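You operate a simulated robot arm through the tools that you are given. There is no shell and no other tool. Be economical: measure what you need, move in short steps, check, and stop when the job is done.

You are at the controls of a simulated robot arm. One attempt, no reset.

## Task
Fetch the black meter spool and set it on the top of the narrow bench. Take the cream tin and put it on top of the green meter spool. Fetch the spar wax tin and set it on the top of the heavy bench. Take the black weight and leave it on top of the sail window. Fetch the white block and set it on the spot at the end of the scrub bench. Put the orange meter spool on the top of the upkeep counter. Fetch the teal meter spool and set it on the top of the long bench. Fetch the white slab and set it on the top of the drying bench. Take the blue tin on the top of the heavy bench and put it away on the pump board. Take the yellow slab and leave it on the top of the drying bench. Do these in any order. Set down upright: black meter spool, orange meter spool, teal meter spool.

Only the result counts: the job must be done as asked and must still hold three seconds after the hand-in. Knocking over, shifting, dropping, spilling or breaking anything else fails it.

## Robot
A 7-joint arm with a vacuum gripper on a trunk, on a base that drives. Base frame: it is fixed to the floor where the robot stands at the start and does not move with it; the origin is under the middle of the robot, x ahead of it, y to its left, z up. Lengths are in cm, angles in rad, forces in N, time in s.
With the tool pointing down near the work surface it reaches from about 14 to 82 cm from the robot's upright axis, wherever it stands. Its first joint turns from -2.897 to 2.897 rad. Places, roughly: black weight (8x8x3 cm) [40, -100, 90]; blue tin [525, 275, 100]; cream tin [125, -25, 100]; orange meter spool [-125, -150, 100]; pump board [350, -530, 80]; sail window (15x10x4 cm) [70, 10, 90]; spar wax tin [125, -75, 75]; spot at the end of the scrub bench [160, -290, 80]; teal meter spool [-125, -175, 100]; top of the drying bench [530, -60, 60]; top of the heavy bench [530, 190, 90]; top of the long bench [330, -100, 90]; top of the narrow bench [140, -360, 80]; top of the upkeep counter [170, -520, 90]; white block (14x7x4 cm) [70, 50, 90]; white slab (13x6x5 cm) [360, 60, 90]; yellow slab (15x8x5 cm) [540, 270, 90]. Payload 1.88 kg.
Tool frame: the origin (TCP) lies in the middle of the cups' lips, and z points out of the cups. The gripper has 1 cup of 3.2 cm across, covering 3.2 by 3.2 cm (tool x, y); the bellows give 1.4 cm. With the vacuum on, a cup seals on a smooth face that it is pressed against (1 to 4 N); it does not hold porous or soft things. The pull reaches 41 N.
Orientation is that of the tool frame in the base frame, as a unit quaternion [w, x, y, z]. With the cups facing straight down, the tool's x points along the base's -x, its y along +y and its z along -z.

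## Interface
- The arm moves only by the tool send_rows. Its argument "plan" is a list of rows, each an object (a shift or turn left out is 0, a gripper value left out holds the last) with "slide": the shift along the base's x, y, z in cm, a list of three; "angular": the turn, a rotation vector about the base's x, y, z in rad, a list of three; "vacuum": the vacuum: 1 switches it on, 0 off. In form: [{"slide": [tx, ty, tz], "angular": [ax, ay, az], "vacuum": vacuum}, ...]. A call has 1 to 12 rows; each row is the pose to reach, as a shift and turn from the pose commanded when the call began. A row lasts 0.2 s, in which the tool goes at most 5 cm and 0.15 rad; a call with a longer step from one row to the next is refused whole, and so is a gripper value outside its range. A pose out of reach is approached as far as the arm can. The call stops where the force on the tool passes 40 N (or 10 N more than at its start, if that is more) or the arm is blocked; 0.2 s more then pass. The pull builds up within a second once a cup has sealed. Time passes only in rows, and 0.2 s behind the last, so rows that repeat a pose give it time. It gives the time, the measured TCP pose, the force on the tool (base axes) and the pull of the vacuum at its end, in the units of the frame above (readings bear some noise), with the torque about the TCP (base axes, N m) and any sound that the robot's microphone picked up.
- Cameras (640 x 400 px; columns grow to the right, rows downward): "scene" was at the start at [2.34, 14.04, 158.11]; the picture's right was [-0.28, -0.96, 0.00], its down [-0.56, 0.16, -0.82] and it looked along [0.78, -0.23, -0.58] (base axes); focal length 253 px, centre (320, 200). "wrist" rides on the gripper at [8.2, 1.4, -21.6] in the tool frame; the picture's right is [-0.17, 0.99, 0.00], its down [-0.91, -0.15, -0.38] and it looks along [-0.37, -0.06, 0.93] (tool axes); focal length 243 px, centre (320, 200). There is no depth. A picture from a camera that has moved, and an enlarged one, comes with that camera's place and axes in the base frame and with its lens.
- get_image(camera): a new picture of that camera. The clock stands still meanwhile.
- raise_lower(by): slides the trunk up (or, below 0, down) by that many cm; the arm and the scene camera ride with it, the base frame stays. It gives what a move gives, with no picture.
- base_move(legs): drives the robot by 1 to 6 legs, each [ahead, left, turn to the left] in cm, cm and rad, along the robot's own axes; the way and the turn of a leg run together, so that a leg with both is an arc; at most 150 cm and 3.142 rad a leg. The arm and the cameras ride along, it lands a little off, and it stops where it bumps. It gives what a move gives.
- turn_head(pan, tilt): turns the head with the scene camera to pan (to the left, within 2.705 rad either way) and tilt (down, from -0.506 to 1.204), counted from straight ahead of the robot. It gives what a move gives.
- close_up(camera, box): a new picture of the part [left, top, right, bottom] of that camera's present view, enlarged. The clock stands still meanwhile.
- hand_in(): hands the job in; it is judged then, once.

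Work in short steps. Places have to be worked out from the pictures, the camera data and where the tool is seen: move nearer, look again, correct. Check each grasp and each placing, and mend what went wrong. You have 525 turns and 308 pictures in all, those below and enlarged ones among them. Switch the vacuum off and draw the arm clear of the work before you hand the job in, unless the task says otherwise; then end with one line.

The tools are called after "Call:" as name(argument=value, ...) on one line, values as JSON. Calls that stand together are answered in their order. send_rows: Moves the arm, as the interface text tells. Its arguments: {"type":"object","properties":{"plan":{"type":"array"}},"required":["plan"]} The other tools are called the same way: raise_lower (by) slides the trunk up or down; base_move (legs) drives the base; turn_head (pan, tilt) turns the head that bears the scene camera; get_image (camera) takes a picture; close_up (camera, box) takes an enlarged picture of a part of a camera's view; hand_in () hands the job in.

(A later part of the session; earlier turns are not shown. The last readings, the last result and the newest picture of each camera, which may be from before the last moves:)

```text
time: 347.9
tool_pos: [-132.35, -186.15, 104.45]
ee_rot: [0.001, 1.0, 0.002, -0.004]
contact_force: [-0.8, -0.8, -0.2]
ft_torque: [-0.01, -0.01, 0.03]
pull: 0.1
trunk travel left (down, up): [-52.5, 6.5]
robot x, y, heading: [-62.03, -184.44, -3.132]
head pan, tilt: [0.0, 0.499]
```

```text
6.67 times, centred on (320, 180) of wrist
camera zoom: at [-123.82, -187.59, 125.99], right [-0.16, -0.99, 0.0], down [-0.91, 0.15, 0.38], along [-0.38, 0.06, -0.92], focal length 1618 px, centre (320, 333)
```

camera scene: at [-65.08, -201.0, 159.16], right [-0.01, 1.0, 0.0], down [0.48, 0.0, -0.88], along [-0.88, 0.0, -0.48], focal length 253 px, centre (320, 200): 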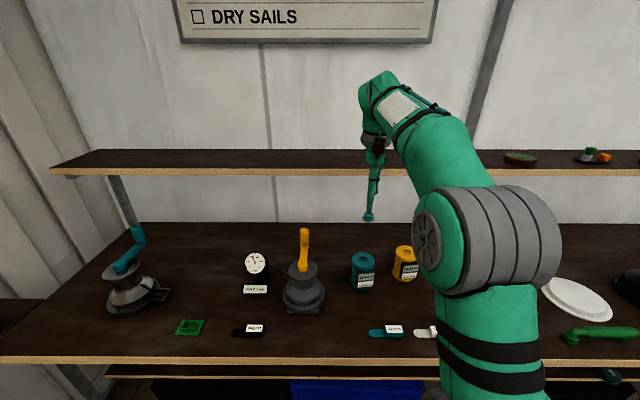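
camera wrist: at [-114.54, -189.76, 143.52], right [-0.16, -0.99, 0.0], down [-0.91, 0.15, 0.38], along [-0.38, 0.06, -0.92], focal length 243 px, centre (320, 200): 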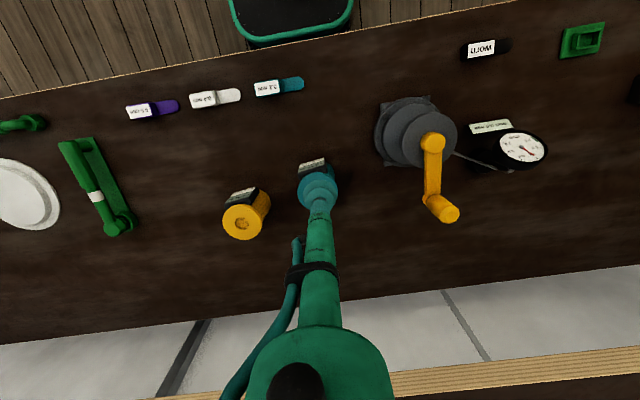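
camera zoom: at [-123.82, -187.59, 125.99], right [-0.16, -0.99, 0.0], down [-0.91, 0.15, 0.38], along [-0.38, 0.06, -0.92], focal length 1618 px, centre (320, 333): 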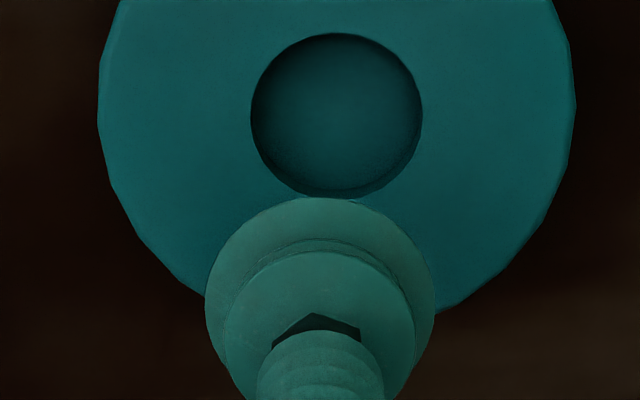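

Recess lies at +1.72 x, −0.54 y, 3.85 down. Shift, go halfway down and verify.

Call:
send_rows(plan=[{"slide": [1.72, -0.54, 0]}, {"slide": [1.72, -0.54, -1.5]}, {"slide": [1.72, -0.54, -1.5]}])

Call:
close_up(camera="wrist", box=[272, 150, 368, 210])

Call:
close_up(camera="scene", box=[325, 225, 405, 275])

```text
time: 348.6
tool_pos: [-130.48, -186.83, 103.01]
ee_rot: [0.001, 1.0, 0.002, -0.004]
contact_force: [0.1, -0.9, 0.3]
ft_torque: [0.01, -0.02, 0.0]
pull: 0.0
trunk travel left (down, up): [-52.5, 6.5]
robot x, y, heading: [-61.92, -184.61, -3.134]
head pan, tilt: [0.0, 0.499]
```

```text
6.67 times, centred on (320, 180) of wrist
camera zoom: at [-122.14, -188.22, 124.59], right [-0.16, -0.99, 0.0], down [-0.91, 0.15, 0.38], along [-0.38, 0.06, -0.92], focal length 1618 px, centre (320, 333)
```

zoom: 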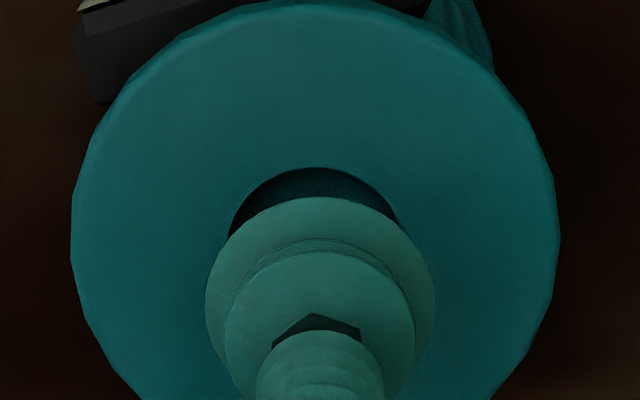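

```text
8.00 times, centred on (365, 250) of scene
camera zoom: at [-65.06, -200.99, 159.16], right [-0.01, 1.0, 0.0], down [0.48, 0.0, -0.88], along [-0.88, 0.0, -0.48], focal length 2022 px, centre (-40, -200)
```

zoom: 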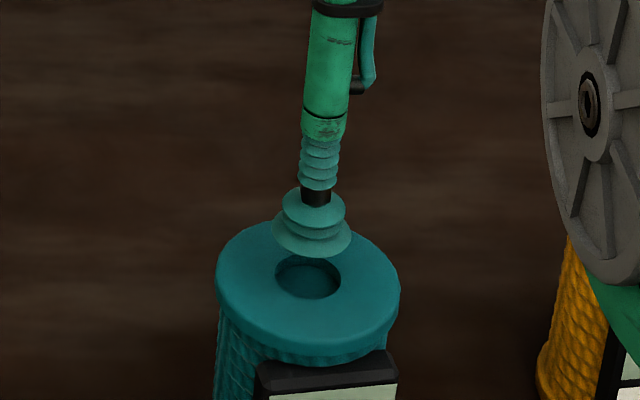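

Well aligned. Press with vacuum.

Call:
send_rows(plan=[{"slide": [0, 0.08, -1.2], "vacuum": 1}, {"slide": [0, 0.08, -2.1]}, {"slide": [0, 0.08, -2.6]}, {"slide": [0, 0.08, -2.8]}, {"slide": [0, 0.08, -2.8]}, {"slide": [0, 0.08, -2.8]}])

```text
time: 350.1
tool_pos: [-130.67, -186.86, 100.39]
ee_rot: [0.001, 1.0, 0.003, -0.006]
contact_force: [-4.8, -2.9, 16.8]
ft_torque: [-0.06, -0.06, -0.02]
pull: 40.9
trunk travel left (down, up): [-52.5, 6.5]
robot x, y, heading: [-61.95, -185.1, -3.138]
head pan, tilt: [0.0, 0.499]
```

Sealed. Lift, retract, and drive around to the long bench.

Call:
send_rows(plan=[{"slide": [0, 0, 0.5]}, {"slide": [0, 0, 2]}, {"slide": [0, 0, 5]}, {"slide": [1, 0, 9]}, {"slide": [4, 0, 12.5]}, {"slide": [8, 0, 15]}, {"slide": [12, 0, 17]}, {"slide": [16.5, 0, 18]}, {"slide": [21, 0, 19]}, {"slide": [25.5, 0, 20]}, {"slide": [30, 0, 21]}, {"slide": [34, 0, 22]}])

Call:
base_move(legs=[[-32, 0, 0], [0, 42, 0], [0, 0, 3.138], [125, 0, 0], [120, 0, 0], [0, 60, 0]])

Call:
turn_head(pan=0.3, tilt=0.5)

Call:
get_image(camera="scene")

```text
time: 352.6
tool_pos: [-96.66, -186.79, 122.03]
ee_rot: [0.001, 1.0, 0.003, -0.004]
contact_force: [-0.5, 0.2, -2.7]
ft_torque: [0.01, 0.0, -0.02]
pull: 41.1
trunk travel left (down, up): [-52.5, 6.5]
robot x, y, heading: [-61.81, -184.93, -3.141]
head pan, tilt: [0.0, 0.499]
```

```text
time: 379.0
tool_pos: [252.26, -165.5, 122.11]
ee_rot: [0.004, 0.001, 1.0, 0.001]
contact_force: [0.5, 0.8, -2.5]
ft_torque: [0.03, -0.03, -0.03]
pull: 40.3
trunk travel left (down, up): [-52.5, 6.5]
robot x, y, heading: [217.65, -167.21, 0.001]
head pan, tilt: [0.0, 0.499]
```

```text
time: 379.8
tool_pos: [252.24, -165.49, 121.98]
ee_rot: [0.004, 0.001, 1.0, 0.001]
contact_force: [-0.6, -0.1, -2.8]
ft_torque: [-0.02, -0.03, -0.02]
pull: 40.9
trunk travel left (down, up): [-52.5, 6.5]
robot x, y, heading: [217.77, -167.6, -0.005]
head pan, tilt: [0.3, 0.499]
```

```text
200 pictures are left
camera scene: at [219.98, -148.08, 159.16], right [0.29, -0.96, 0.0], down [-0.46, -0.14, -0.88], along [0.84, 0.26, -0.48], focal length 253 px, centre (320, 200)
```

scene: 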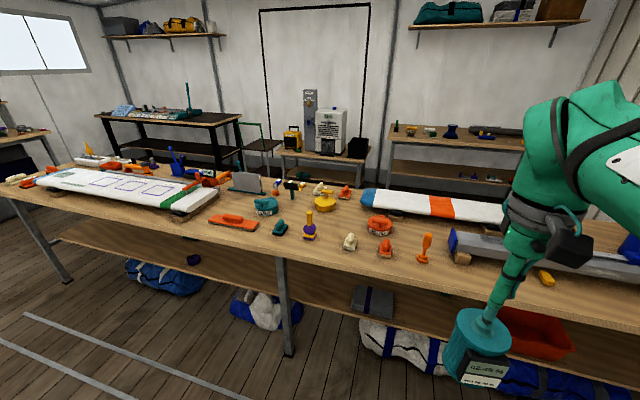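

Strafe on to y≈−105 to see the free spots on the long bench.

Call:
base_move(legs=[[0, 55, 0.004]])

Call:
turn_head(pan=0.0, tilt=0.6)

Call:
get_image(camera="scene")

Call:
get_image(camera="wrist")

```text
time: 383.0
tool_pos: [252.18, -110.82, 122.0]
ee_rot: [0.004, -0.002, 1.0, 0.0]
contact_force: [-0.1, 0.5, -2.2]
ft_torque: [0.03, -0.01, -0.03]
pull: 40.6
trunk travel left (down, up): [-52.5, 6.5]
robot x, y, heading: [217.01, -112.85, 0.007]
head pan, tilt: [0.3, 0.499]
```

```text
time: 383.8
tool_pos: [252.12, -110.9, 121.98]
ee_rot: [0.005, -0.003, 1.0, 0.0]
contact_force: [0.6, -0.2, -3.2]
ft_torque: [0.0, 0.0, 0.03]
pull: 40.7
trunk travel left (down, up): [-52.5, 6.5]
robot x, y, heading: [217.58, -112.9, 0.004]
head pan, tilt: [0.0, 0.6]
```

```text
199 pictures are left
camera scene: at [219.89, -96.31, 158.25], right [0.01, -1.0, 0.0], down [-0.56, 0.0, -0.83], along [0.83, 0.01, -0.56], focal length 253 px, centre (320, 200)
```

scene: 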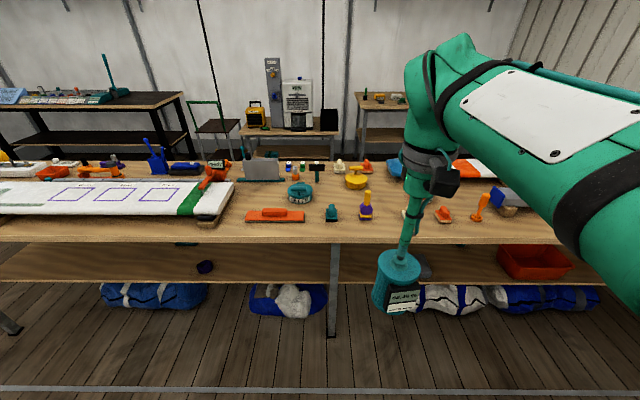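

```text
198 pictures are left
camera wrist: at [243.72, -109.65, 143.62], right [0.16, 0.99, 0.0], down [0.91, -0.15, 0.38], along [0.38, -0.06, -0.92], focal length 243 px, centre (320, 200)
```

wrist: 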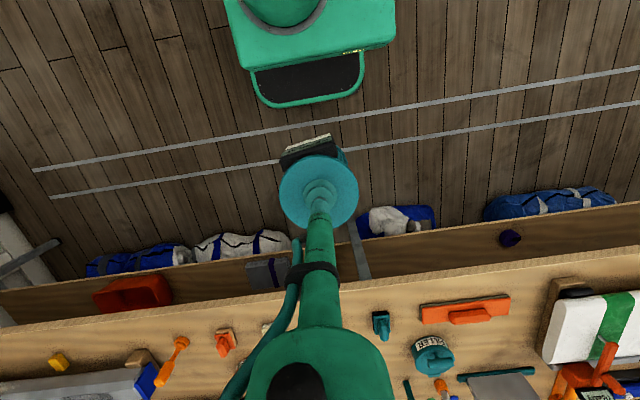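

Zoom on the bench area to find a clear spot about 12 cm wide.

Call:
close_up(camera="scene", box=[190, 145, 510, 255])

```text
2.00 times, centred on (350, 200) of scene
camera zoom: at [219.89, -96.31, 158.25], right [0.01, -1.0, 0.0], down [-0.56, 0.0, -0.83], along [0.83, 0.01, -0.56], focal length 506 px, centre (260, 200)
```

zoom: 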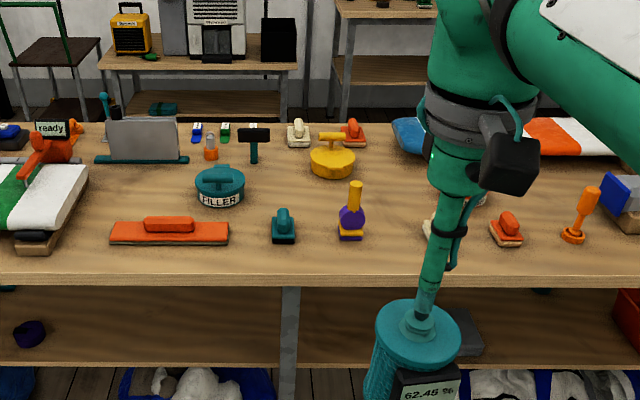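

A clear ~24 cm patch is at about [329,-67] (left of the filler tub). Drive there.

Call:
base_move(legs=[[36, 44, 0]])

Call:
send_rows(plan=[{"slide": [4.5, 0, 0]}, {"slide": [9, 0, 0]}, {"slide": [13.5, 0, 0]}, {"slide": [18, 0, 0]}, {"slide": [21, 0, 0]}])

Call:
get_image(camera="wrist")

Call:
get_image(camera="scene")

```text
time: 387.0
tool_pos: [288.07, -67.19, 122.05]
ee_rot: [0.004, 0.001, 1.0, 0.001]
contact_force: [-0.6, -0.4, -3.2]
ft_torque: [0.03, 0.01, -0.01]
pull: 40.8
trunk travel left (down, up): [-52.5, 6.5]
robot x, y, heading: [253.17, -69.01, 0.0]
head pan, tilt: [0.0, 0.6]
```

```text
time: 388.2
tool_pos: [309.24, -67.29, 122.15]
ee_rot: [0.004, 0.001, 1.0, 0.001]
contact_force: [0.1, 0.3, -2.0]
ft_torque: [0.0, 0.01, -0.01]
pull: 40.4
trunk travel left (down, up): [-52.5, 6.5]
robot x, y, heading: [253.42, -68.84, 0.002]
head pan, tilt: [0.0, 0.6]
```

```text
196 pictures are left
camera wrist: at [300.81, -66.07, 143.68], right [0.17, 0.99, 0.0], down [0.91, -0.16, 0.38], along [0.38, -0.06, -0.92], focal length 243 px, centre (320, 200)
```

wrist: 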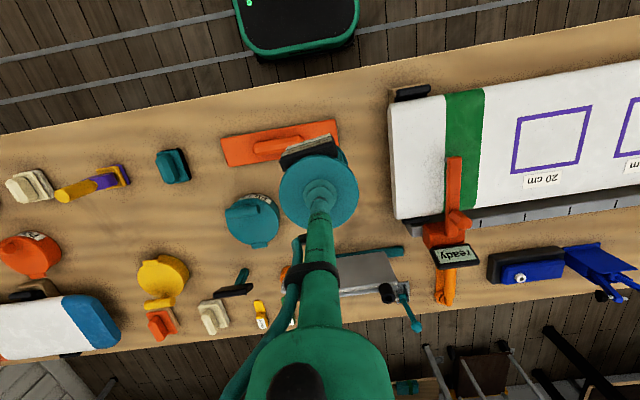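

```text
195 pictures are left
camera scene: at [256.06, -52.54, 158.25], right [0.0, -1.0, 0.0], down [-0.57, 0.0, -0.82], along [0.82, 0.0, -0.57], focal length 253 px, centre (320, 200)
```

scene: 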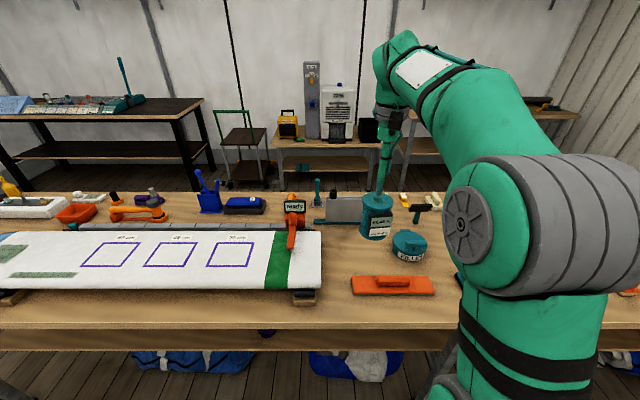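

Target [326.5,-66]: clear of board, tub, file and plate. Move and lower to just above.

Call:
send_rows(plan=[{"slide": [4.5, 0.5, 0]}, {"slide": [9, 1, 0]}, {"slide": [13.5, 1.3, 0]}, {"slide": [17.2, 1.3, 0]}, {"slide": [17.2, 1.3, -4.5]}, {"slide": [17.2, 1.3, -9]}, {"slide": [17.2, 1.3, -13.5]}, {"slide": [17.2, 1.3, -17.5]}])

Call:
close_up(camera="scene", box=[270, 180, 430, 300])

Call:
get_image(camera="wrist")

```text
time: 390.0
tool_pos: [326.39, -65.94, 104.42]
ee_rot: [0.005, 0.001, 1.0, 0.0]
contact_force: [0.0, -1.1, -0.6]
ft_torque: [0.02, -0.02, 0.04]
pull: 40.8
out of reach, approached as far as the arm can: row 4
trunk travel left (down, up): [-52.5, 6.5]
robot x, y, heading: [253.11, -69.07, 0.002]
head pan, tilt: [0.0, 0.6]
```

```text
3.33 times, centred on (350, 240) of scene
camera zoom: at [256.03, -52.54, 158.25], right [0.0, -1.0, 0.0], down [-0.56, 0.0, -0.83], along [0.83, 0.0, -0.56], focal length 843 px, centre (220, 67)
```

zoom: 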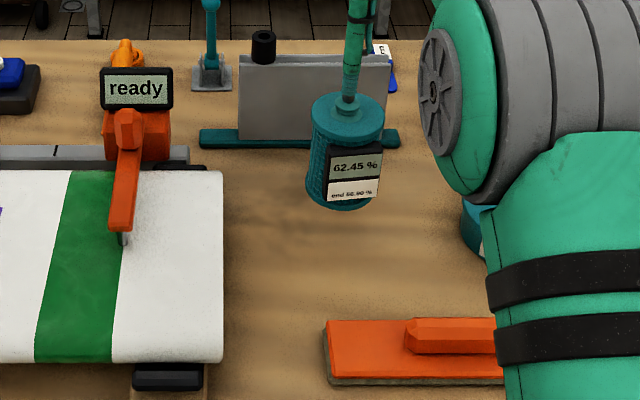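

```text
193 pictures are left
camera wrist: at [317.93, -64.73, 126.04], right [0.17, 0.99, 0.0], down [0.91, -0.16, 0.38], along [0.38, -0.06, -0.92], focal length 243 px, centre (320, 200)
```

wrist: 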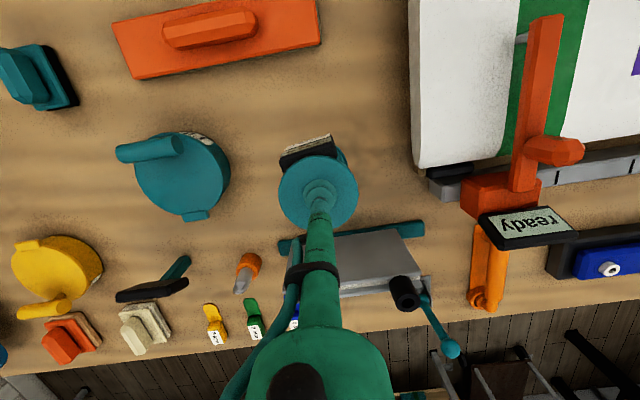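

Landing area is clear. Lower until contact.

Call:
send_rows(plan=[{"slide": [0, 0, -2]}, {"slide": [0, 0, -3.5]}, {"slide": [0, 0, -4.5]}])

```text
time: 390.8
tool_pos: [326.2, -65.91, 99.99]
ee_rot: [0.005, 0.0, 1.0, 0.001]
contact_force: [0.3, 0.3, -1.4]
ft_torque: [0.02, 0.01, -0.02]
pull: 40.3
trunk travel left (down, up): [-52.5, 6.5]
robot x, y, heading: [253.43, -69.07, -0.001]
head pan, tilt: [0.0, 0.6]
```

Call:
send_rows(plan=[{"slide": [0, 0, -0.8]}, {"slide": [0, 0, -1.4]}, {"slide": [0, 0, -1.9]}])

```text
time: 391.6
tool_pos: [326.46, -65.87, 98.71]
ee_rot: [0.008, 0.001, 1.0, 0.001]
contact_force: [0.7, 1.5, 13.0]
ft_torque: [-0.04, 0.29, 0.01]
pull: 40.9
trunk travel left (down, up): [-52.5, 6.5]
robot x, y, heading: [253.26, -69.2, -0.001]
head pan, tilt: [0.0, 0.6]
```

Contact. Release and rise.

Call:
send_rows(plan=[{"slide": [0, 0, 0.3], "vacuum": 0}, {"slide": [0, 0, 0.4]}, {"slide": [0, 0, 0.4]}, {"slide": [0, 0, 0.4]}, {"slide": [0, 0, 0.8]}, {"slide": [0, 0, 2]}, {"slide": [0, 0, 5]}, {"slide": [-1, 0, 9]}, {"slide": [-4, 0, 12.5]}, {"slide": [-8, 0, 15]}, {"slide": [-12, 0, 17]}, {"slide": [-16, 0, 19]}])

Call:
get_image(camera="scene")

```text
time: 394.2
tool_pos: [310.25, -65.97, 117.29]
ee_rot: [0.004, 0.001, 1.0, 0.001]
contact_force: [-0.2, 0.1, 0.1]
ft_torque: [0.02, 0.02, -0.01]
pull: 0.1
trunk travel left (down, up): [-52.5, 6.5]
robot x, y, heading: [253.02, -69.02, -0.003]
head pan, tilt: [0.0, 0.6]
```

```text
192 pictures are left
camera scene: at [255.99, -52.54, 158.25], right [0.0, -1.0, 0.0], down [-0.56, 0.0, -0.83], along [0.83, 0.0, -0.56], focal length 253 px, centre (320, 200)
```

scene: 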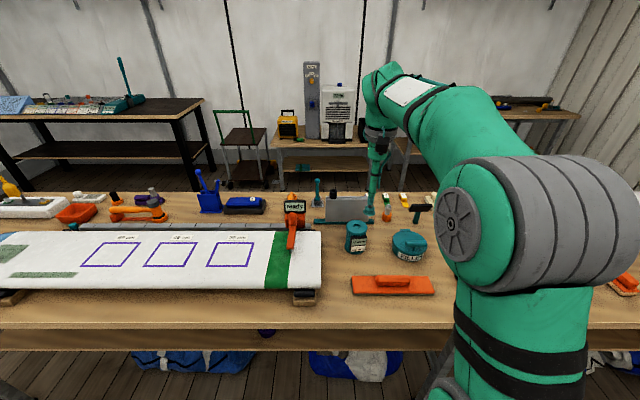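

Teal spool placed. Next the spar wax tin (≈[131,-65.6]) on the main bench just behind: retract, back up, turn around, approach.

Call:
send_rows(plan=[{"slide": [-4.5, 0, 0.5]}, {"slide": [-9, 0, 1]}, {"slide": [-13.5, 0, 1.5]}, {"slide": [-18, 0, 2]}, {"slide": [-22, 0, 2]}])

Call:
base_move(legs=[[-25, 0, 0], [0, 0, 3.14], [29, 0, 0]])

Call:
get_image(camera="wrist")

Call:
get_image(camera="scene")

```text
time: 395.4
tool_pos: [288.38, -65.71, 119.37]
ee_rot: [0.005, 0.001, 1.0, 0.001]
contact_force: [-0.1, -0.4, -0.6]
ft_torque: [-0.02, 0.03, -0.01]
pull: 0.1
trunk travel left (down, up): [-52.5, 6.5]
robot x, y, heading: [253.21, -69.08, 0.001]
head pan, tilt: [0.0, 0.6]
```

```text
time: 406.4
tool_pos: [165.22, -78.95, 119.41]
ee_rot: [0.001, 0.999, 0.052, -0.004]
contact_force: [0.8, -0.4, -0.5]
ft_torque: [0.0, -0.02, -0.01]
pull: 0.1
trunk travel left (down, up): [-52.5, 6.5]
robot x, y, heading: [199.81, -72.33, -3.035]
head pan, tilt: [0.0, 0.6]
```

```text
191 pictures are left
camera wrist: at [173.66, -79.63, 140.9], right [-0.06, -1.0, 0.0], down [-0.92, 0.06, 0.38], along [-0.38, 0.02, -0.92], focal length 243 px, centre (320, 200)
```

wrist: 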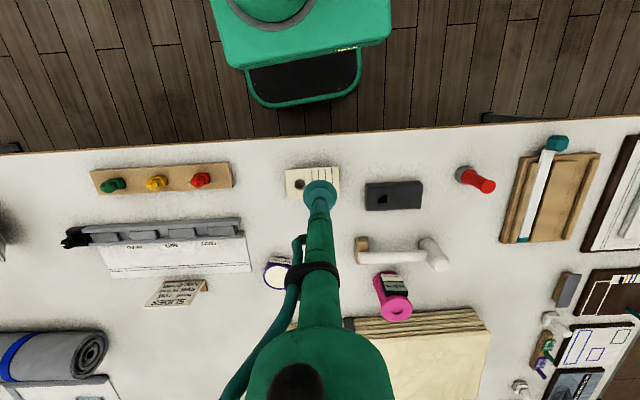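

```text
190 pictures are left
camera scene: at [198.61, -88.5, 158.25], right [-0.11, 0.99, 0.0], down [0.56, 0.06, -0.83], along [-0.82, -0.09, -0.56], focal length 253 px, centre (320, 200)
```

scene: 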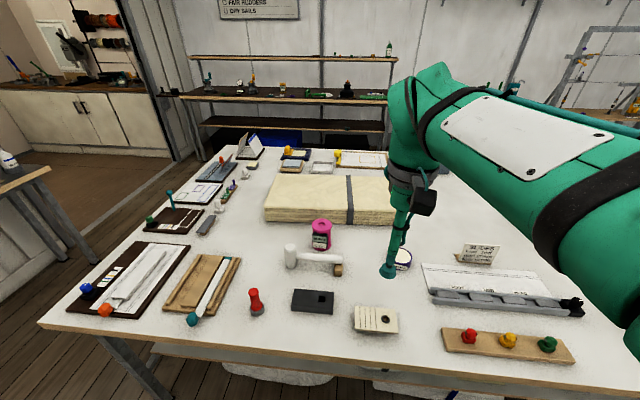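

Extend the tool toward the wax tin at [131,-66].

Call:
send_rows(plan=[{"slide": [-4.5, 1.8, 0]}, {"slide": [-9, 3.6, 0]}, {"slide": [-13.5, 5.4, 0]}, {"slide": [-18, 7.2, 0]}, {"slide": [-22.5, 9, -1]}, {"slide": [-27, 10.8, -2]}, {"slide": [-31, 12, -4]}, {"slide": [-33.5, 13, -7]}, {"slide": [-33.5, 13, -11]}])

Call:
get_image(camera="wrist")

Call:
close_up(camera="scene", box=[360, 200, 480, 275])

```text
time: 408.4
tool_pos: [131.79, -65.83, 108.42]
ee_rot: [0.001, 0.999, 0.052, -0.005]
contact_force: [-0.5, -0.8, -0.5]
ft_torque: [-0.01, 0.0, -0.03]
pull: 0.0
trunk travel left (down, up): [-52.5, 6.5]
robot x, y, heading: [199.93, -71.95, -3.037]
head pan, tilt: [0.0, 0.6]
```

```text
189 pictures are left
camera wrist: at [140.24, -66.49, 129.92], right [-0.06, -1.0, 0.0], down [-0.92, 0.06, 0.38], along [-0.38, 0.02, -0.92], focal length 243 px, centre (320, 200)
```

wrist: 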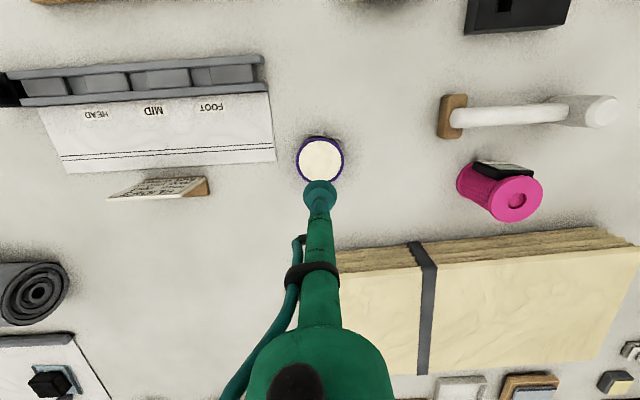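

```text
5.33 times, centred on (420, 238) of scene
camera zoom: at [198.59, -88.48, 158.26], right [-0.11, 0.99, 0.0], down [0.56, 0.06, -0.82], along [-0.82, -0.09, -0.57], focal length 1348 px, centre (-213, 0)
```

zoom: 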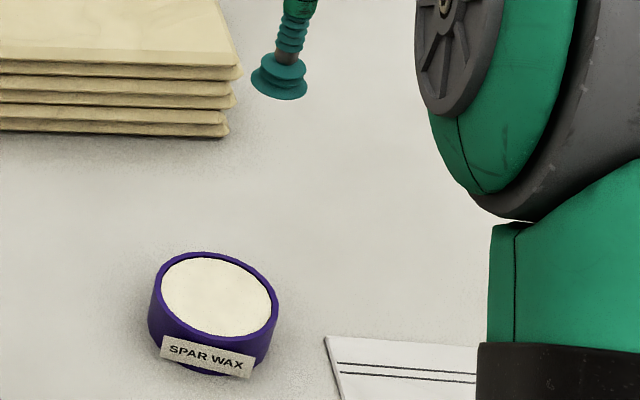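

Wax tin centre ≈ [130.9,-66.2]. Descend closer with a trim and re-check.

Call:
send_rows(plan=[{"slide": [-0.9, -0.4, -4.5]}, {"slide": [-0.9, -0.4, -9]}, {"slide": [-0.9, -0.4, -13.5]}, {"slide": [-0.9, -0.4, -15]}])

Call:
close_up(camera="wrist", box=[256, 130, 384, 210])

Call:
close_up(camera="scene", box=[360, 200, 480, 275])

```text
time: 409.4
tool_pos: [130.74, -66.28, 93.4]
ee_rot: [0.0, 0.999, 0.052, -0.004]
contact_force: [0.5, -0.7, 0.3]
ft_torque: [0.0, -0.01, 0.03]
pull: 0.0
trunk travel left (down, up): [-52.5, 6.5]
robot x, y, heading: [199.79, -71.91, -3.037]
head pan, tilt: [0.0, 0.6]
```

```text
5.00 times, centred on (320, 170) of wrist
camera zoom: at [139.13, -66.99, 114.89], right [-0.06, -1.0, 0.0], down [-0.92, 0.06, 0.38], along [-0.38, 0.02, -0.92], focal length 1213 px, centre (320, 350)
```

zoom: 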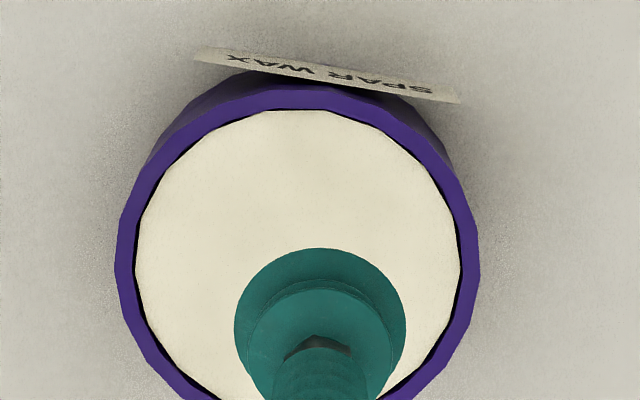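

```text
5.33 times, centred on (420, 238) of scene
camera zoom: at [198.59, -88.49, 158.25], right [-0.11, 0.99, 0.0], down [0.56, 0.06, -0.82], along [-0.82, -0.09, -0.57], focal length 1348 px, centre (-213, 0)
```

zoom: 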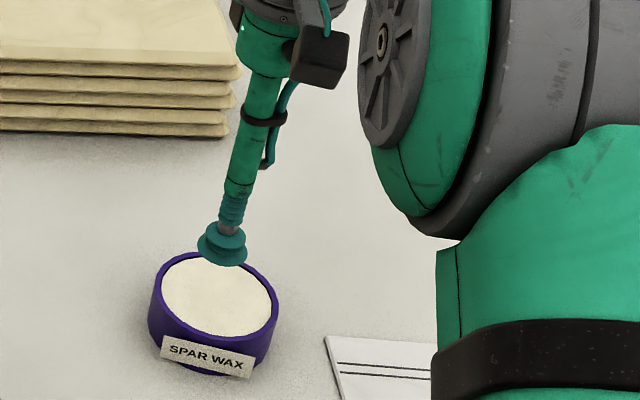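

Trim by [-0.3,+0.45] and press onto the wax surface.

Call:
send_rows(plan=[{"slide": [-0.3, 0.45, -2], "vacuum": 1}, {"slide": [-0.3, 0.45, -3.5]}, {"slide": [-0.3, 0.45, -4.3]}, {"slide": [-0.3, 0.45, -4.8]}, {"slide": [-0.3, 0.45, -4.8]}])

```text
time: 410.6
tool_pos: [130.55, -66.03, 88.41]
ee_rot: [0.001, 0.999, 0.053, -0.004]
contact_force: [1.5, -0.6, 0.4]
ft_torque: [0.05, -0.17, -0.07]
pull: 40.9
trunk travel left (down, up): [-52.5, 6.5]
robot x, y, heading: [199.87, -71.7, -3.035]
head pan, tilt: [0.0, 0.6]
```

Sealed. Lift, retract, then head to the heavy bench via the left end of the long bench.

Call:
send_rows(plan=[{"slide": [0, 0, 1]}, {"slide": [0, 0, 4]}, {"slide": [0, 0, 8]}, {"slide": [0, 0, 12.5]}, {"slide": [3, 0, 16]}, {"slide": [7, 0, 19]}, {"slide": [11, -1, 21]}, {"slide": [15, -2, 23]}, {"slide": [19.5, -3, 24]}, {"slide": [24, -4, 25]}, {"slide": [28.5, -5, 26]}, {"slide": [33, -6, 27]}])

Call:
base_move(legs=[[-28, 0, 0], [0, 0, 3.04], [0, 120, 0], [0, 115, 0]])

Call:
turn_head(pan=0.3, tilt=0.4)

Call:
get_image(camera="scene")

```text
time: 413.2
tool_pos: [163.53, -71.97, 115.51]
ee_rot: [0.001, 0.999, 0.052, -0.004]
contact_force: [-0.1, -0.7, -4.5]
ft_torque: [-0.01, -0.03, 0.0]
pull: 41.0
trunk travel left (down, up): [-52.5, 6.5]
robot x, y, heading: [199.74, -72.03, -3.037]
head pan, tilt: [0.0, 0.6]
```

```text
time: 433.2
tool_pos: [272.57, 159.17, 115.42]
ee_rot: [0.003, 0.017, 1.0, 0.0]
contact_force: [0.9, -0.2, -4.3]
ft_torque: [-0.02, 0.0, 0.03]
pull: 40.7
trunk travel left (down, up): [-52.5, 6.5]
robot x, y, heading: [236.63, 163.96, -0.036]
head pan, tilt: [0.0, 0.6]
```

```text
time: 434.1
tool_pos: [272.56, 159.1, 115.39]
ee_rot: [0.003, 0.018, 1.0, 0.001]
contact_force: [-0.1, -0.5, -3.9]
ft_torque: [0.0, 0.0, 0.0]
pull: 40.7
trunk travel left (down, up): [-52.5, 6.5]
robot x, y, heading: [236.45, 164.22, -0.037]
head pan, tilt: [0.3, 0.4]
```

```text
185 pictures are left
camera scene: at [239.99, 183.28, 160.07], right [0.26, -0.97, 0.0], down [-0.38, -0.1, -0.92], along [0.89, 0.24, -0.39], focal length 253 px, centre (320, 200)
```

scene: 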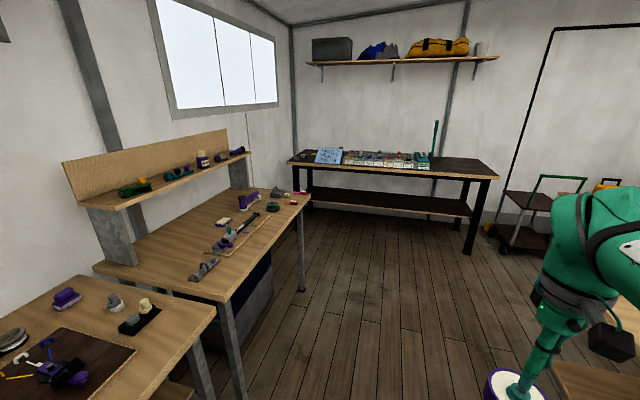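

The floor to the heavy bench is clear. Drive ahead.

Call:
base_move(legs=[[0, 0, 0.036], [110, 5, 0], [95, 0, 0]])

Call:
turn_head(pan=0.2, tilt=0.45)

Call:
get_image(camera="scene")

```text
time: 444.6
tool_pos: [476.51, 166.69, 115.44]
ee_rot: [0.003, -0.007, 1.0, 0.001]
contact_force: [-0.1, -0.7, -4.8]
ft_torque: [0.01, 0.0, 0.0]
pull: 41.0
trunk travel left (down, up): [-52.5, 6.5]
robot x, y, heading: [440.4, 169.72, 0.016]
head pan, tilt: [0.3, 0.4]
```

```text
time: 445.2
tool_pos: [476.47, 166.77, 115.44]
ee_rot: [0.003, -0.007, 1.0, 0.001]
contact_force: [-0.8, 0.5, -4.3]
ft_torque: [0.04, 0.01, 0.02]
pull: 40.8
trunk travel left (down, up): [-52.5, 6.5]
robot x, y, heading: [439.83, 170.1, 0.007]
head pan, tilt: [0.201, 0.45]
```

```text
184 pictures are left
camera scene: at [442.94, 188.43, 159.61], right [0.21, -0.98, 0.0], down [-0.42, -0.09, -0.9], along [0.88, 0.19, -0.44], focal length 253 px, centre (320, 200)
```

scene: 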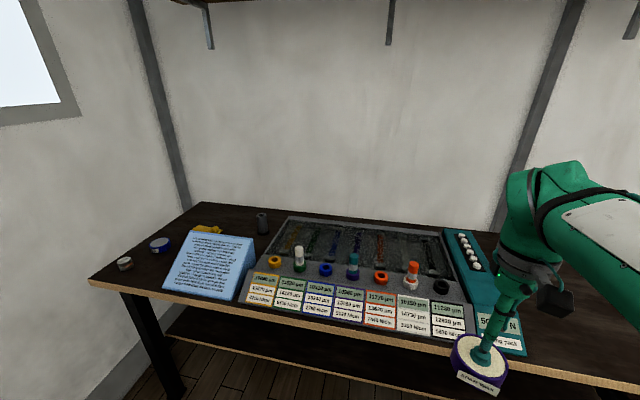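

The middle of the bench is taken by a tester; look toward the right end for free space.

Call:
turn_head(pan=-0.5, tilt=0.55)

Call:
get_image(camera="scene")

Call:
get_image(camera="wrist")

```text
time: 446.3
tool_pos: [476.51, 166.73, 115.37]
ee_rot: [0.004, -0.006, 1.0, 0.001]
contact_force: [-0.7, -0.1, -3.7]
ft_torque: [-0.01, 0.01, -0.01]
pull: 40.4
trunk travel left (down, up): [-52.5, 6.5]
robot x, y, heading: [440.57, 169.94, 0.016]
head pan, tilt: [-0.499, 0.55]
```

```text
183 pictures are left
camera scene: at [441.92, 182.28, 158.7], right [-0.47, -0.89, 0.0], down [-0.46, 0.24, -0.85], along [0.75, -0.4, -0.52], focal length 253 px, centre (320, 200)
```

scene: 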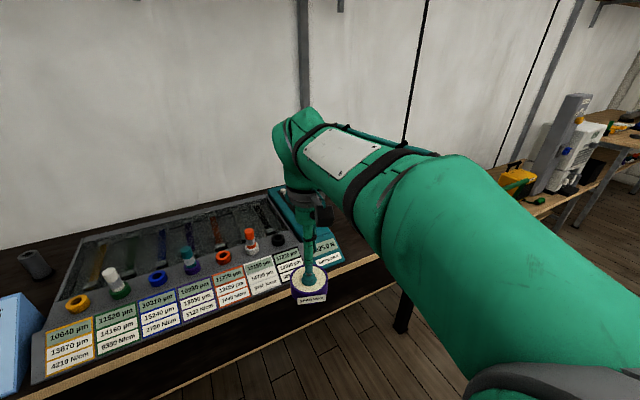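

```text
182 pictures are left
camera wrist: at [468.13, 167.83, 137.04], right [0.15, 0.99, 0.0], down [0.91, -0.14, 0.38], along [0.38, -0.06, -0.92], focal length 243 px, centre (320, 200)
```

wrist: 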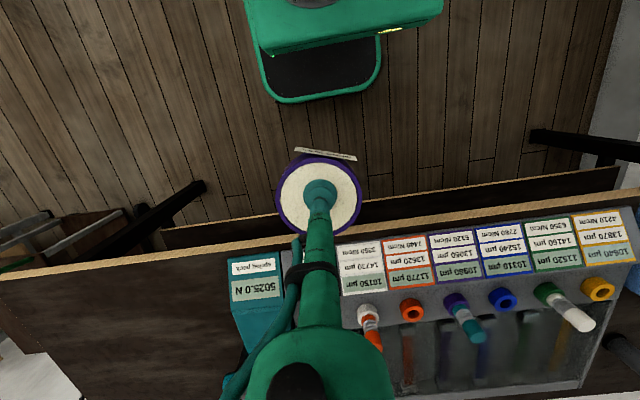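

Free dark top at right: about x 500–550, y 92–138. Strafe right 52, ahead 6, aim for [516,115].

Call:
base_move(legs=[[6, -52, 0]])

Call:
turn_head(pan=0.0, tilt=0.6)

Call:
get_image(camera="scene")

Call:
get_image(camera="wrist")

```text
time: 449.4
tool_pos: [482.95, 114.36, 115.54]
ee_rot: [0.003, -0.004, 1.0, 0.001]
contact_force: [0.3, -0.7, -4.4]
ft_torque: [0.03, 0.0, -0.01]
pull: 40.3
trunk travel left (down, up): [-52.5, 6.5]
robot x, y, heading: [446.69, 118.02, 0.006]
head pan, tilt: [-0.499, 0.55]
```

```text
time: 450.3
tool_pos: [482.96, 114.51, 115.44]
ee_rot: [0.004, -0.004, 1.0, 0.001]
contact_force: [-0.6, -0.1, -4.6]
ft_torque: [0.02, 0.01, 0.01]
pull: 40.4
trunk travel left (down, up): [-52.5, 6.5]
robot x, y, heading: [446.79, 117.89, 0.01]
head pan, tilt: [0.0, 0.6]
```

```text
181 pictures are left
camera scene: at [449.36, 134.45, 158.25], right [0.01, -1.0, 0.0], down [-0.56, 0.0, -0.83], along [0.83, 0.01, -0.56], focal length 253 px, centre (320, 200)
```

scene: 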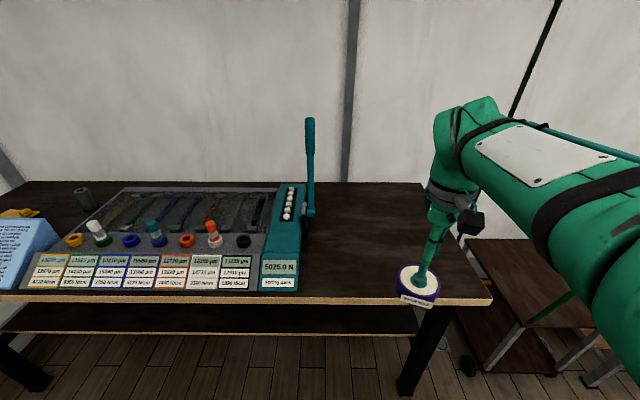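

```text
180 pictures are left
camera wrist: at [474.59, 115.56, 137.04], right [0.16, 0.99, 0.0], down [0.91, -0.15, 0.38], along [0.38, -0.06, -0.92], focal length 243 px, centre (320, 200)
```

wrist: 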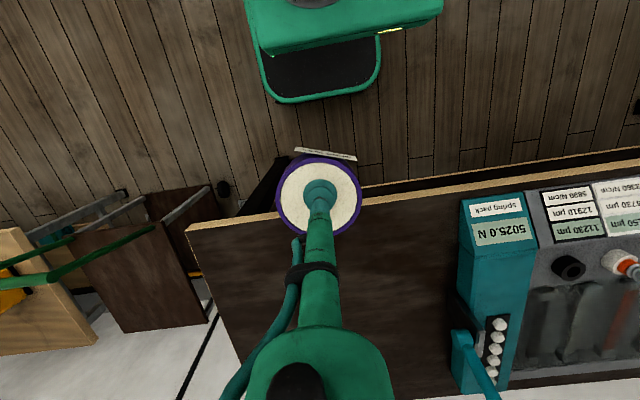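

Bench end at y≈83, device from y≈140: place at [516,113].

Call:
send_rows(plan=[{"slide": [4.5, 0, 0]}, {"slide": [9, 0, 0]}, {"slide": [13.5, -0.5, 0]}, {"slide": [18, -1, -1]}, {"slide": [22, -1.5, -3]}, {"slide": [26, -1.5, -6]}, {"slide": [30, -1.5, -9]}, {"slide": [33, -1.5, -12]}, {"slide": [33, -1.5, -15.5]}])

Call:
close_up(camera="scene", box=[260, 170, 500, 320])

```text
time: 452.3
tool_pos: [515.91, 112.76, 99.83]
ee_rot: [0.004, -0.004, 1.0, 0.001]
contact_force: [0.3, 0.1, -4.3]
ft_torque: [0.02, 0.03, -0.02]
pull: 40.6
trunk travel left (down, up): [-52.5, 6.5]
robot x, y, heading: [446.47, 118.39, 0.011]
head pan, tilt: [0.0, 0.6]
```

```text
2.67 times, centred on (380, 245) of scene
camera zoom: at [449.42, 134.45, 158.25], right [0.01, -1.0, 0.0], down [-0.57, -0.01, -0.82], along [0.82, 0.01, -0.57], focal length 674 px, centre (160, 80)
```

zoom: 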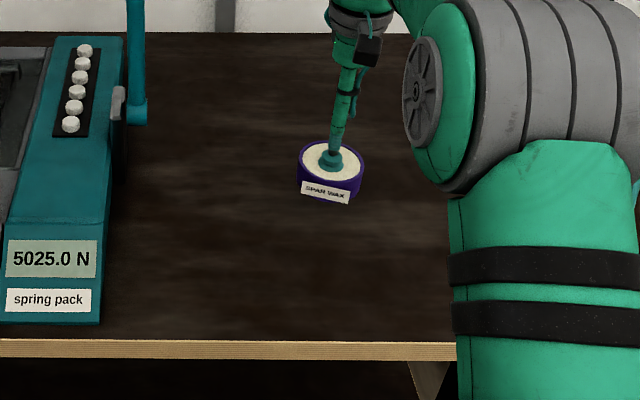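

Call:
send_rows(plan=[{"slide": [0, 0, -2]}, {"slide": [0, 0, -3.5]}, {"slide": [0, 0, -4.5]}])

```text
time: 453.1
tool_pos: [515.92, 112.81, 95.38]
ee_rot: [0.004, -0.004, 1.0, 0.001]
contact_force: [-0.1, 0.5, -3.7]
ft_torque: [0.04, 0.05, 0.0]
pull: 40.7
trunk travel left (down, up): [-52.5, 6.5]
robot x, y, heading: [446.63, 118.12, 0.012]
head pan, tilt: [0.0, 0.6]
```

Call:
send_rows(plan=[{"slide": [0, 0, -0.8]}, {"slide": [0, 0, -1.5]}, {"slide": [0, 0, -2]}])

```text
time: 453.9
tool_pos: [515.92, 112.86, 93.51]
ee_rot: [0.005, -0.005, 1.0, 0.001]
contact_force: [-0.5, -0.5, -1.0]
ft_torque: [-0.05, 0.11, 0.03]
pull: 40.5
trunk travel left (down, up): [-52.5, 6.5]
robot x, y, heading: [446.65, 118.11, 0.011]
head pan, tilt: [0.0, 0.6]
```

Just touching (load eased from −4 to −1 N). A bit more, then release.

Call:
send_rows(plan=[{"slide": [0, 0, -0.3]}, {"slide": [0, 0, -0.3], "vacuum": 0}, {"slide": [0, 0, -0.2]}, {"slide": [0, 0, -0.2]}, {"slide": [0, 0, 0.3]}, {"slide": [0, 0, 1.5]}, {"slide": [0, 0, 5]}, {"slide": [-2, 0, 9]}, {"slide": [-6, 0, 12]}, {"slide": [-10, 0, 15]}, {"slide": [-14, 0, 18]}, {"slide": [-18, 0, 20]}])

Call:
get_image(camera="scene")

```text
time: 456.5
tool_pos: [497.54, 113.17, 113.44]
ee_rot: [0.004, -0.004, 1.0, 0.001]
contact_force: [1.1, 0.2, -0.3]
ft_torque: [0.0, 0.02, -0.01]
pull: 0.1
trunk travel left (down, up): [-52.5, 6.5]
robot x, y, heading: [446.99, 117.94, 0.005]
head pan, tilt: [0.0, 0.6]
```

```text
178 pictures are left
camera scene: at [449.33, 134.46, 158.25], right [0.01, -1.0, 0.0], down [-0.56, -0.01, -0.83], along [0.83, 0.01, -0.56], focal length 253 px, centre (320, 200)
```

scene: 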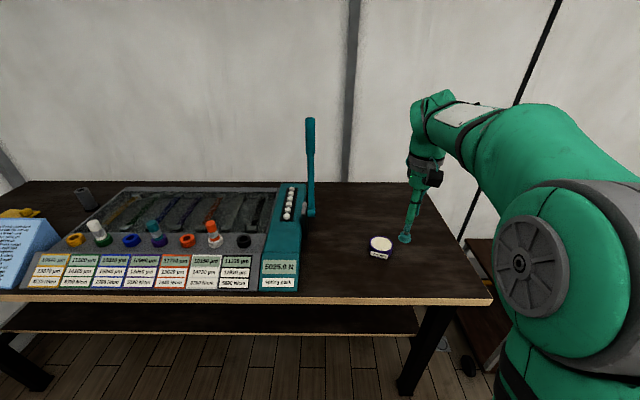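

Wax tin placed. Retract and strafe left toward the blue tin and yellow slab, looking first.

Call:
send_rows(plan=[{"slide": [-4.5, 0, 1]}, {"slide": [-9, 0, 2]}, {"slide": [-13.5, 0, 3]}, {"slide": [-16, 0, 4]}])

Call:
base_move(legs=[[4, 100, 0]])

Call:
turn_head(pan=0.5, tilt=0.6)

Call:
get_image(camera="scene")

Call:
turn_head(pan=1.7, tilt=0.6)

Call:
get_image(camera="scene")

```text
time: 457.5
tool_pos: [481.76, 112.97, 117.52]
ee_rot: [0.005, -0.004, 1.0, 0.001]
contact_force: [-0.3, 0.6, -0.2]
ft_torque: [0.0, -0.05, -0.01]
pull: 0.1
trunk travel left (down, up): [-52.5, 6.5]
robot x, y, heading: [446.7, 117.93, 0.011]
head pan, tilt: [0.0, 0.6]
```

```text
time: 462.6
tool_pos: [483.99, 212.13, 117.48]
ee_rot: [0.003, -0.014, 1.0, 0.001]
contact_force: [0.3, 0.3, -0.9]
ft_torque: [-0.01, -0.02, 0.01]
pull: 0.1
trunk travel left (down, up): [-52.5, 6.5]
robot x, y, heading: [448.61, 216.56, 0.025]
head pan, tilt: [0.0, 0.6]
```

```text
time: 463.6
tool_pos: [483.99, 212.06, 117.52]
ee_rot: [0.004, -0.014, 1.0, 0.001]
contact_force: [0.3, -1.1, 0.7]
ft_torque: [0.03, 0.02, 0.01]
pull: 0.0
trunk travel left (down, up): [-52.5, 6.5]
robot x, y, heading: [449.18, 216.34, 0.029]
head pan, tilt: [0.499, 0.6]
```

```text
177 pictures are left
camera scene: at [449.94, 237.18, 158.25], right [0.5, -0.86, 0.0], down [-0.49, -0.28, -0.83], along [0.71, 0.42, -0.56], focal length 253 px, centre (320, 200)
```

scene: 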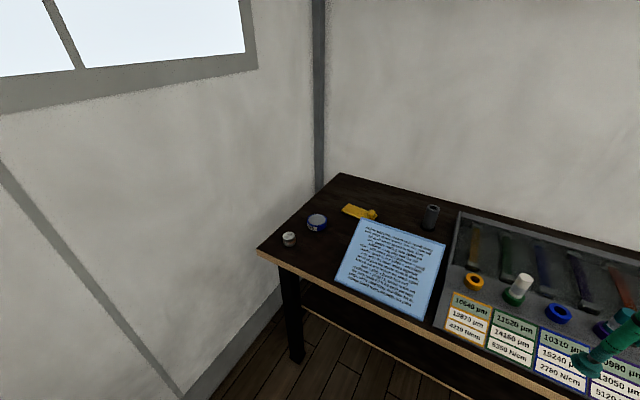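

```text
time: 465.0
tool_pos: [484.03, 212.18, 117.52]
ee_rot: [0.003, -0.014, 1.0, 0.0]
contact_force: [0.3, 0.2, 0.4]
ft_torque: [0.02, 0.0, 0.0]
pull: 0.1
trunk travel left (down, up): [-52.5, 6.5]
robot x, y, heading: [449.11, 216.09, 0.027]
head pan, tilt: [1.7, 0.6]
```

```text
176 pictures are left
camera scene: at [440.92, 241.46, 158.25], right [0.99, 0.16, 0.0], down [0.09, -0.56, -0.83], along [-0.13, 0.81, -0.56], focal length 253 px, centre (320, 200)
```

scene: 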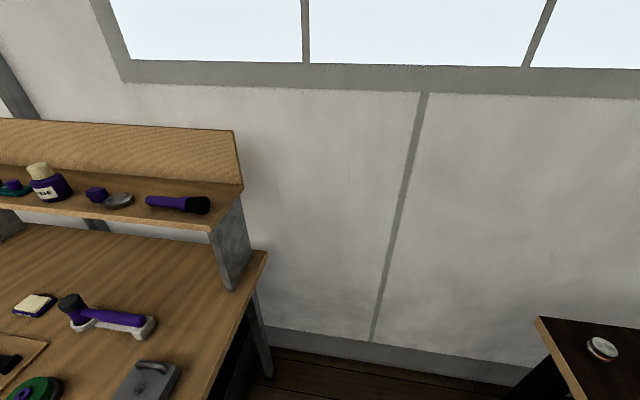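

Blue tin ≈ [519,280], yellow slab ≈ [534,269] beside the sign. Move nearer (left 36, ahead 9) and view with the wrist camera.

Call:
base_move(legs=[[0, 0, -0.027], [9, 37, 0]])

Call:
turn_head(pan=0.1, tilt=0.7)

Call:
send_rows(plan=[{"slide": [4.5, 2, 0]}, {"slide": [9, 4, 0]}, {"slide": [13.5, 6, 0]}, {"slide": [18, 8, 0]}, {"slide": [22, 10, 0]}])

Call:
get_image(camera="scene")

Call:
get_image(camera="wrist")

```text
time: 467.8
tool_pos: [492.57, 248.59, 117.53]
ee_rot: [0.004, 0.001, 1.0, 0.0]
contact_force: [0.5, -0.4, -0.9]
ft_torque: [0.03, 0.0, -0.04]
pull: 0.0
trunk travel left (down, up): [-52.5, 6.5]
robot x, y, heading: [457.98, 253.62, 0.002]
head pan, tilt: [1.7, 0.6]
```

```text
time: 469.4
tool_pos: [492.65, 248.59, 117.49]
ee_rot: [0.003, 0.0, 1.0, 0.001]
contact_force: [-0.2, 0.9, -0.2]
ft_torque: [0.0, -0.01, -0.01]
pull: 0.0
trunk travel left (down, up): [-52.5, 6.5]
robot x, y, heading: [457.59, 253.51, 0.003]
head pan, tilt: [0.099, 0.7]
```

```text
time: 470.6
tool_pos: [514.67, 258.41, 117.4]
ee_rot: [0.004, 0.0, 1.0, 0.001]
contact_force: [0.5, 0.3, 0.2]
ft_torque: [0.05, 0.01, -0.01]
pull: 0.1
trunk travel left (down, up): [-52.5, 6.5]
robot x, y, heading: [458.0, 253.48, -0.001]
head pan, tilt: [0.099, 0.7]
```

```text
175 pictures are left
camera scene: at [460.09, 271.24, 157.39], right [0.1, -0.99, 0.0], down [-0.64, -0.06, -0.76], along [0.76, 0.08, -0.64], focal length 253 px, centre (320, 200)
```

scene: 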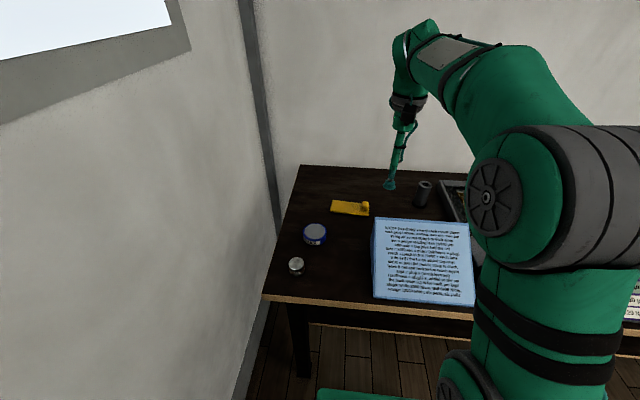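

```text
174 pictures are left
camera wrist: at [506.39, 259.63, 139.12], right [0.17, 0.99, 0.0], down [0.91, -0.15, 0.38], along [0.38, -0.06, -0.92], focal length 243 px, centre (320, 200)
```

wrist: 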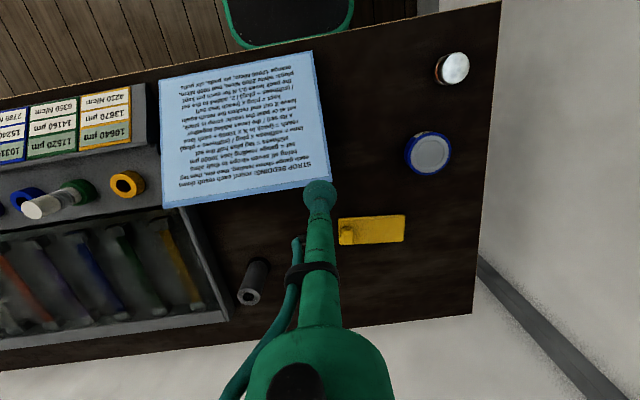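

Zoom on the yellow slab to find a flat suction area.

Call:
close_up(camera="wrist", box=[320, 190, 440, 265])

Call:
close_up(camera="scene", box=[280, 180, 400, 255])

```text
5.33 times, centred on (380, 228) of wrist
camera zoom: at [506.39, 259.63, 139.12], right [0.17, 0.99, 0.0], down [0.91, -0.15, 0.38], along [0.38, -0.06, -0.92], focal length 1294 px, centre (0, 53)
```

zoom: 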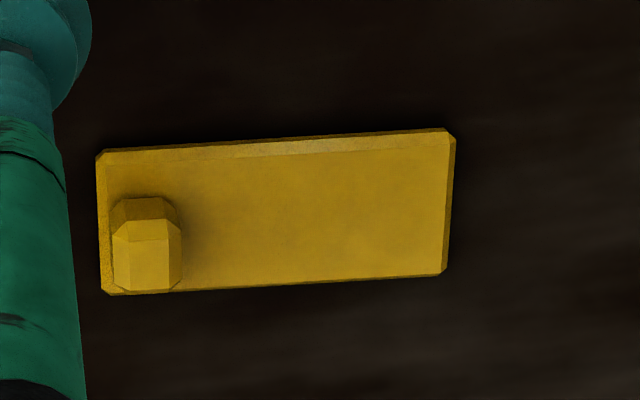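

```text
5.33 times, centred on (340, 218) of scene
camera zoom: at [460.09, 271.24, 157.39], right [0.1, -0.99, 0.0], down [-0.64, -0.06, -0.76], along [0.76, 0.08, -0.64], focal length 1348 px, centre (213, 107)
```

zoom: 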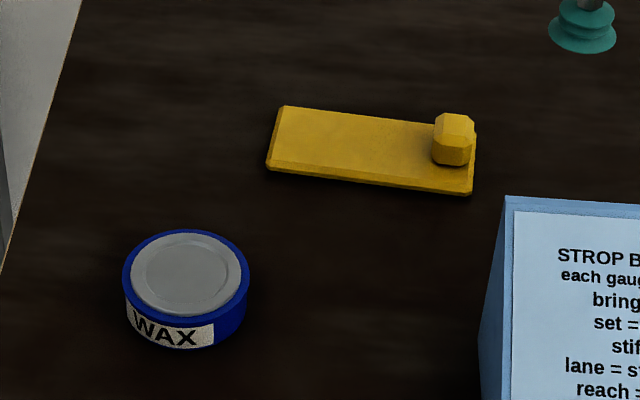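

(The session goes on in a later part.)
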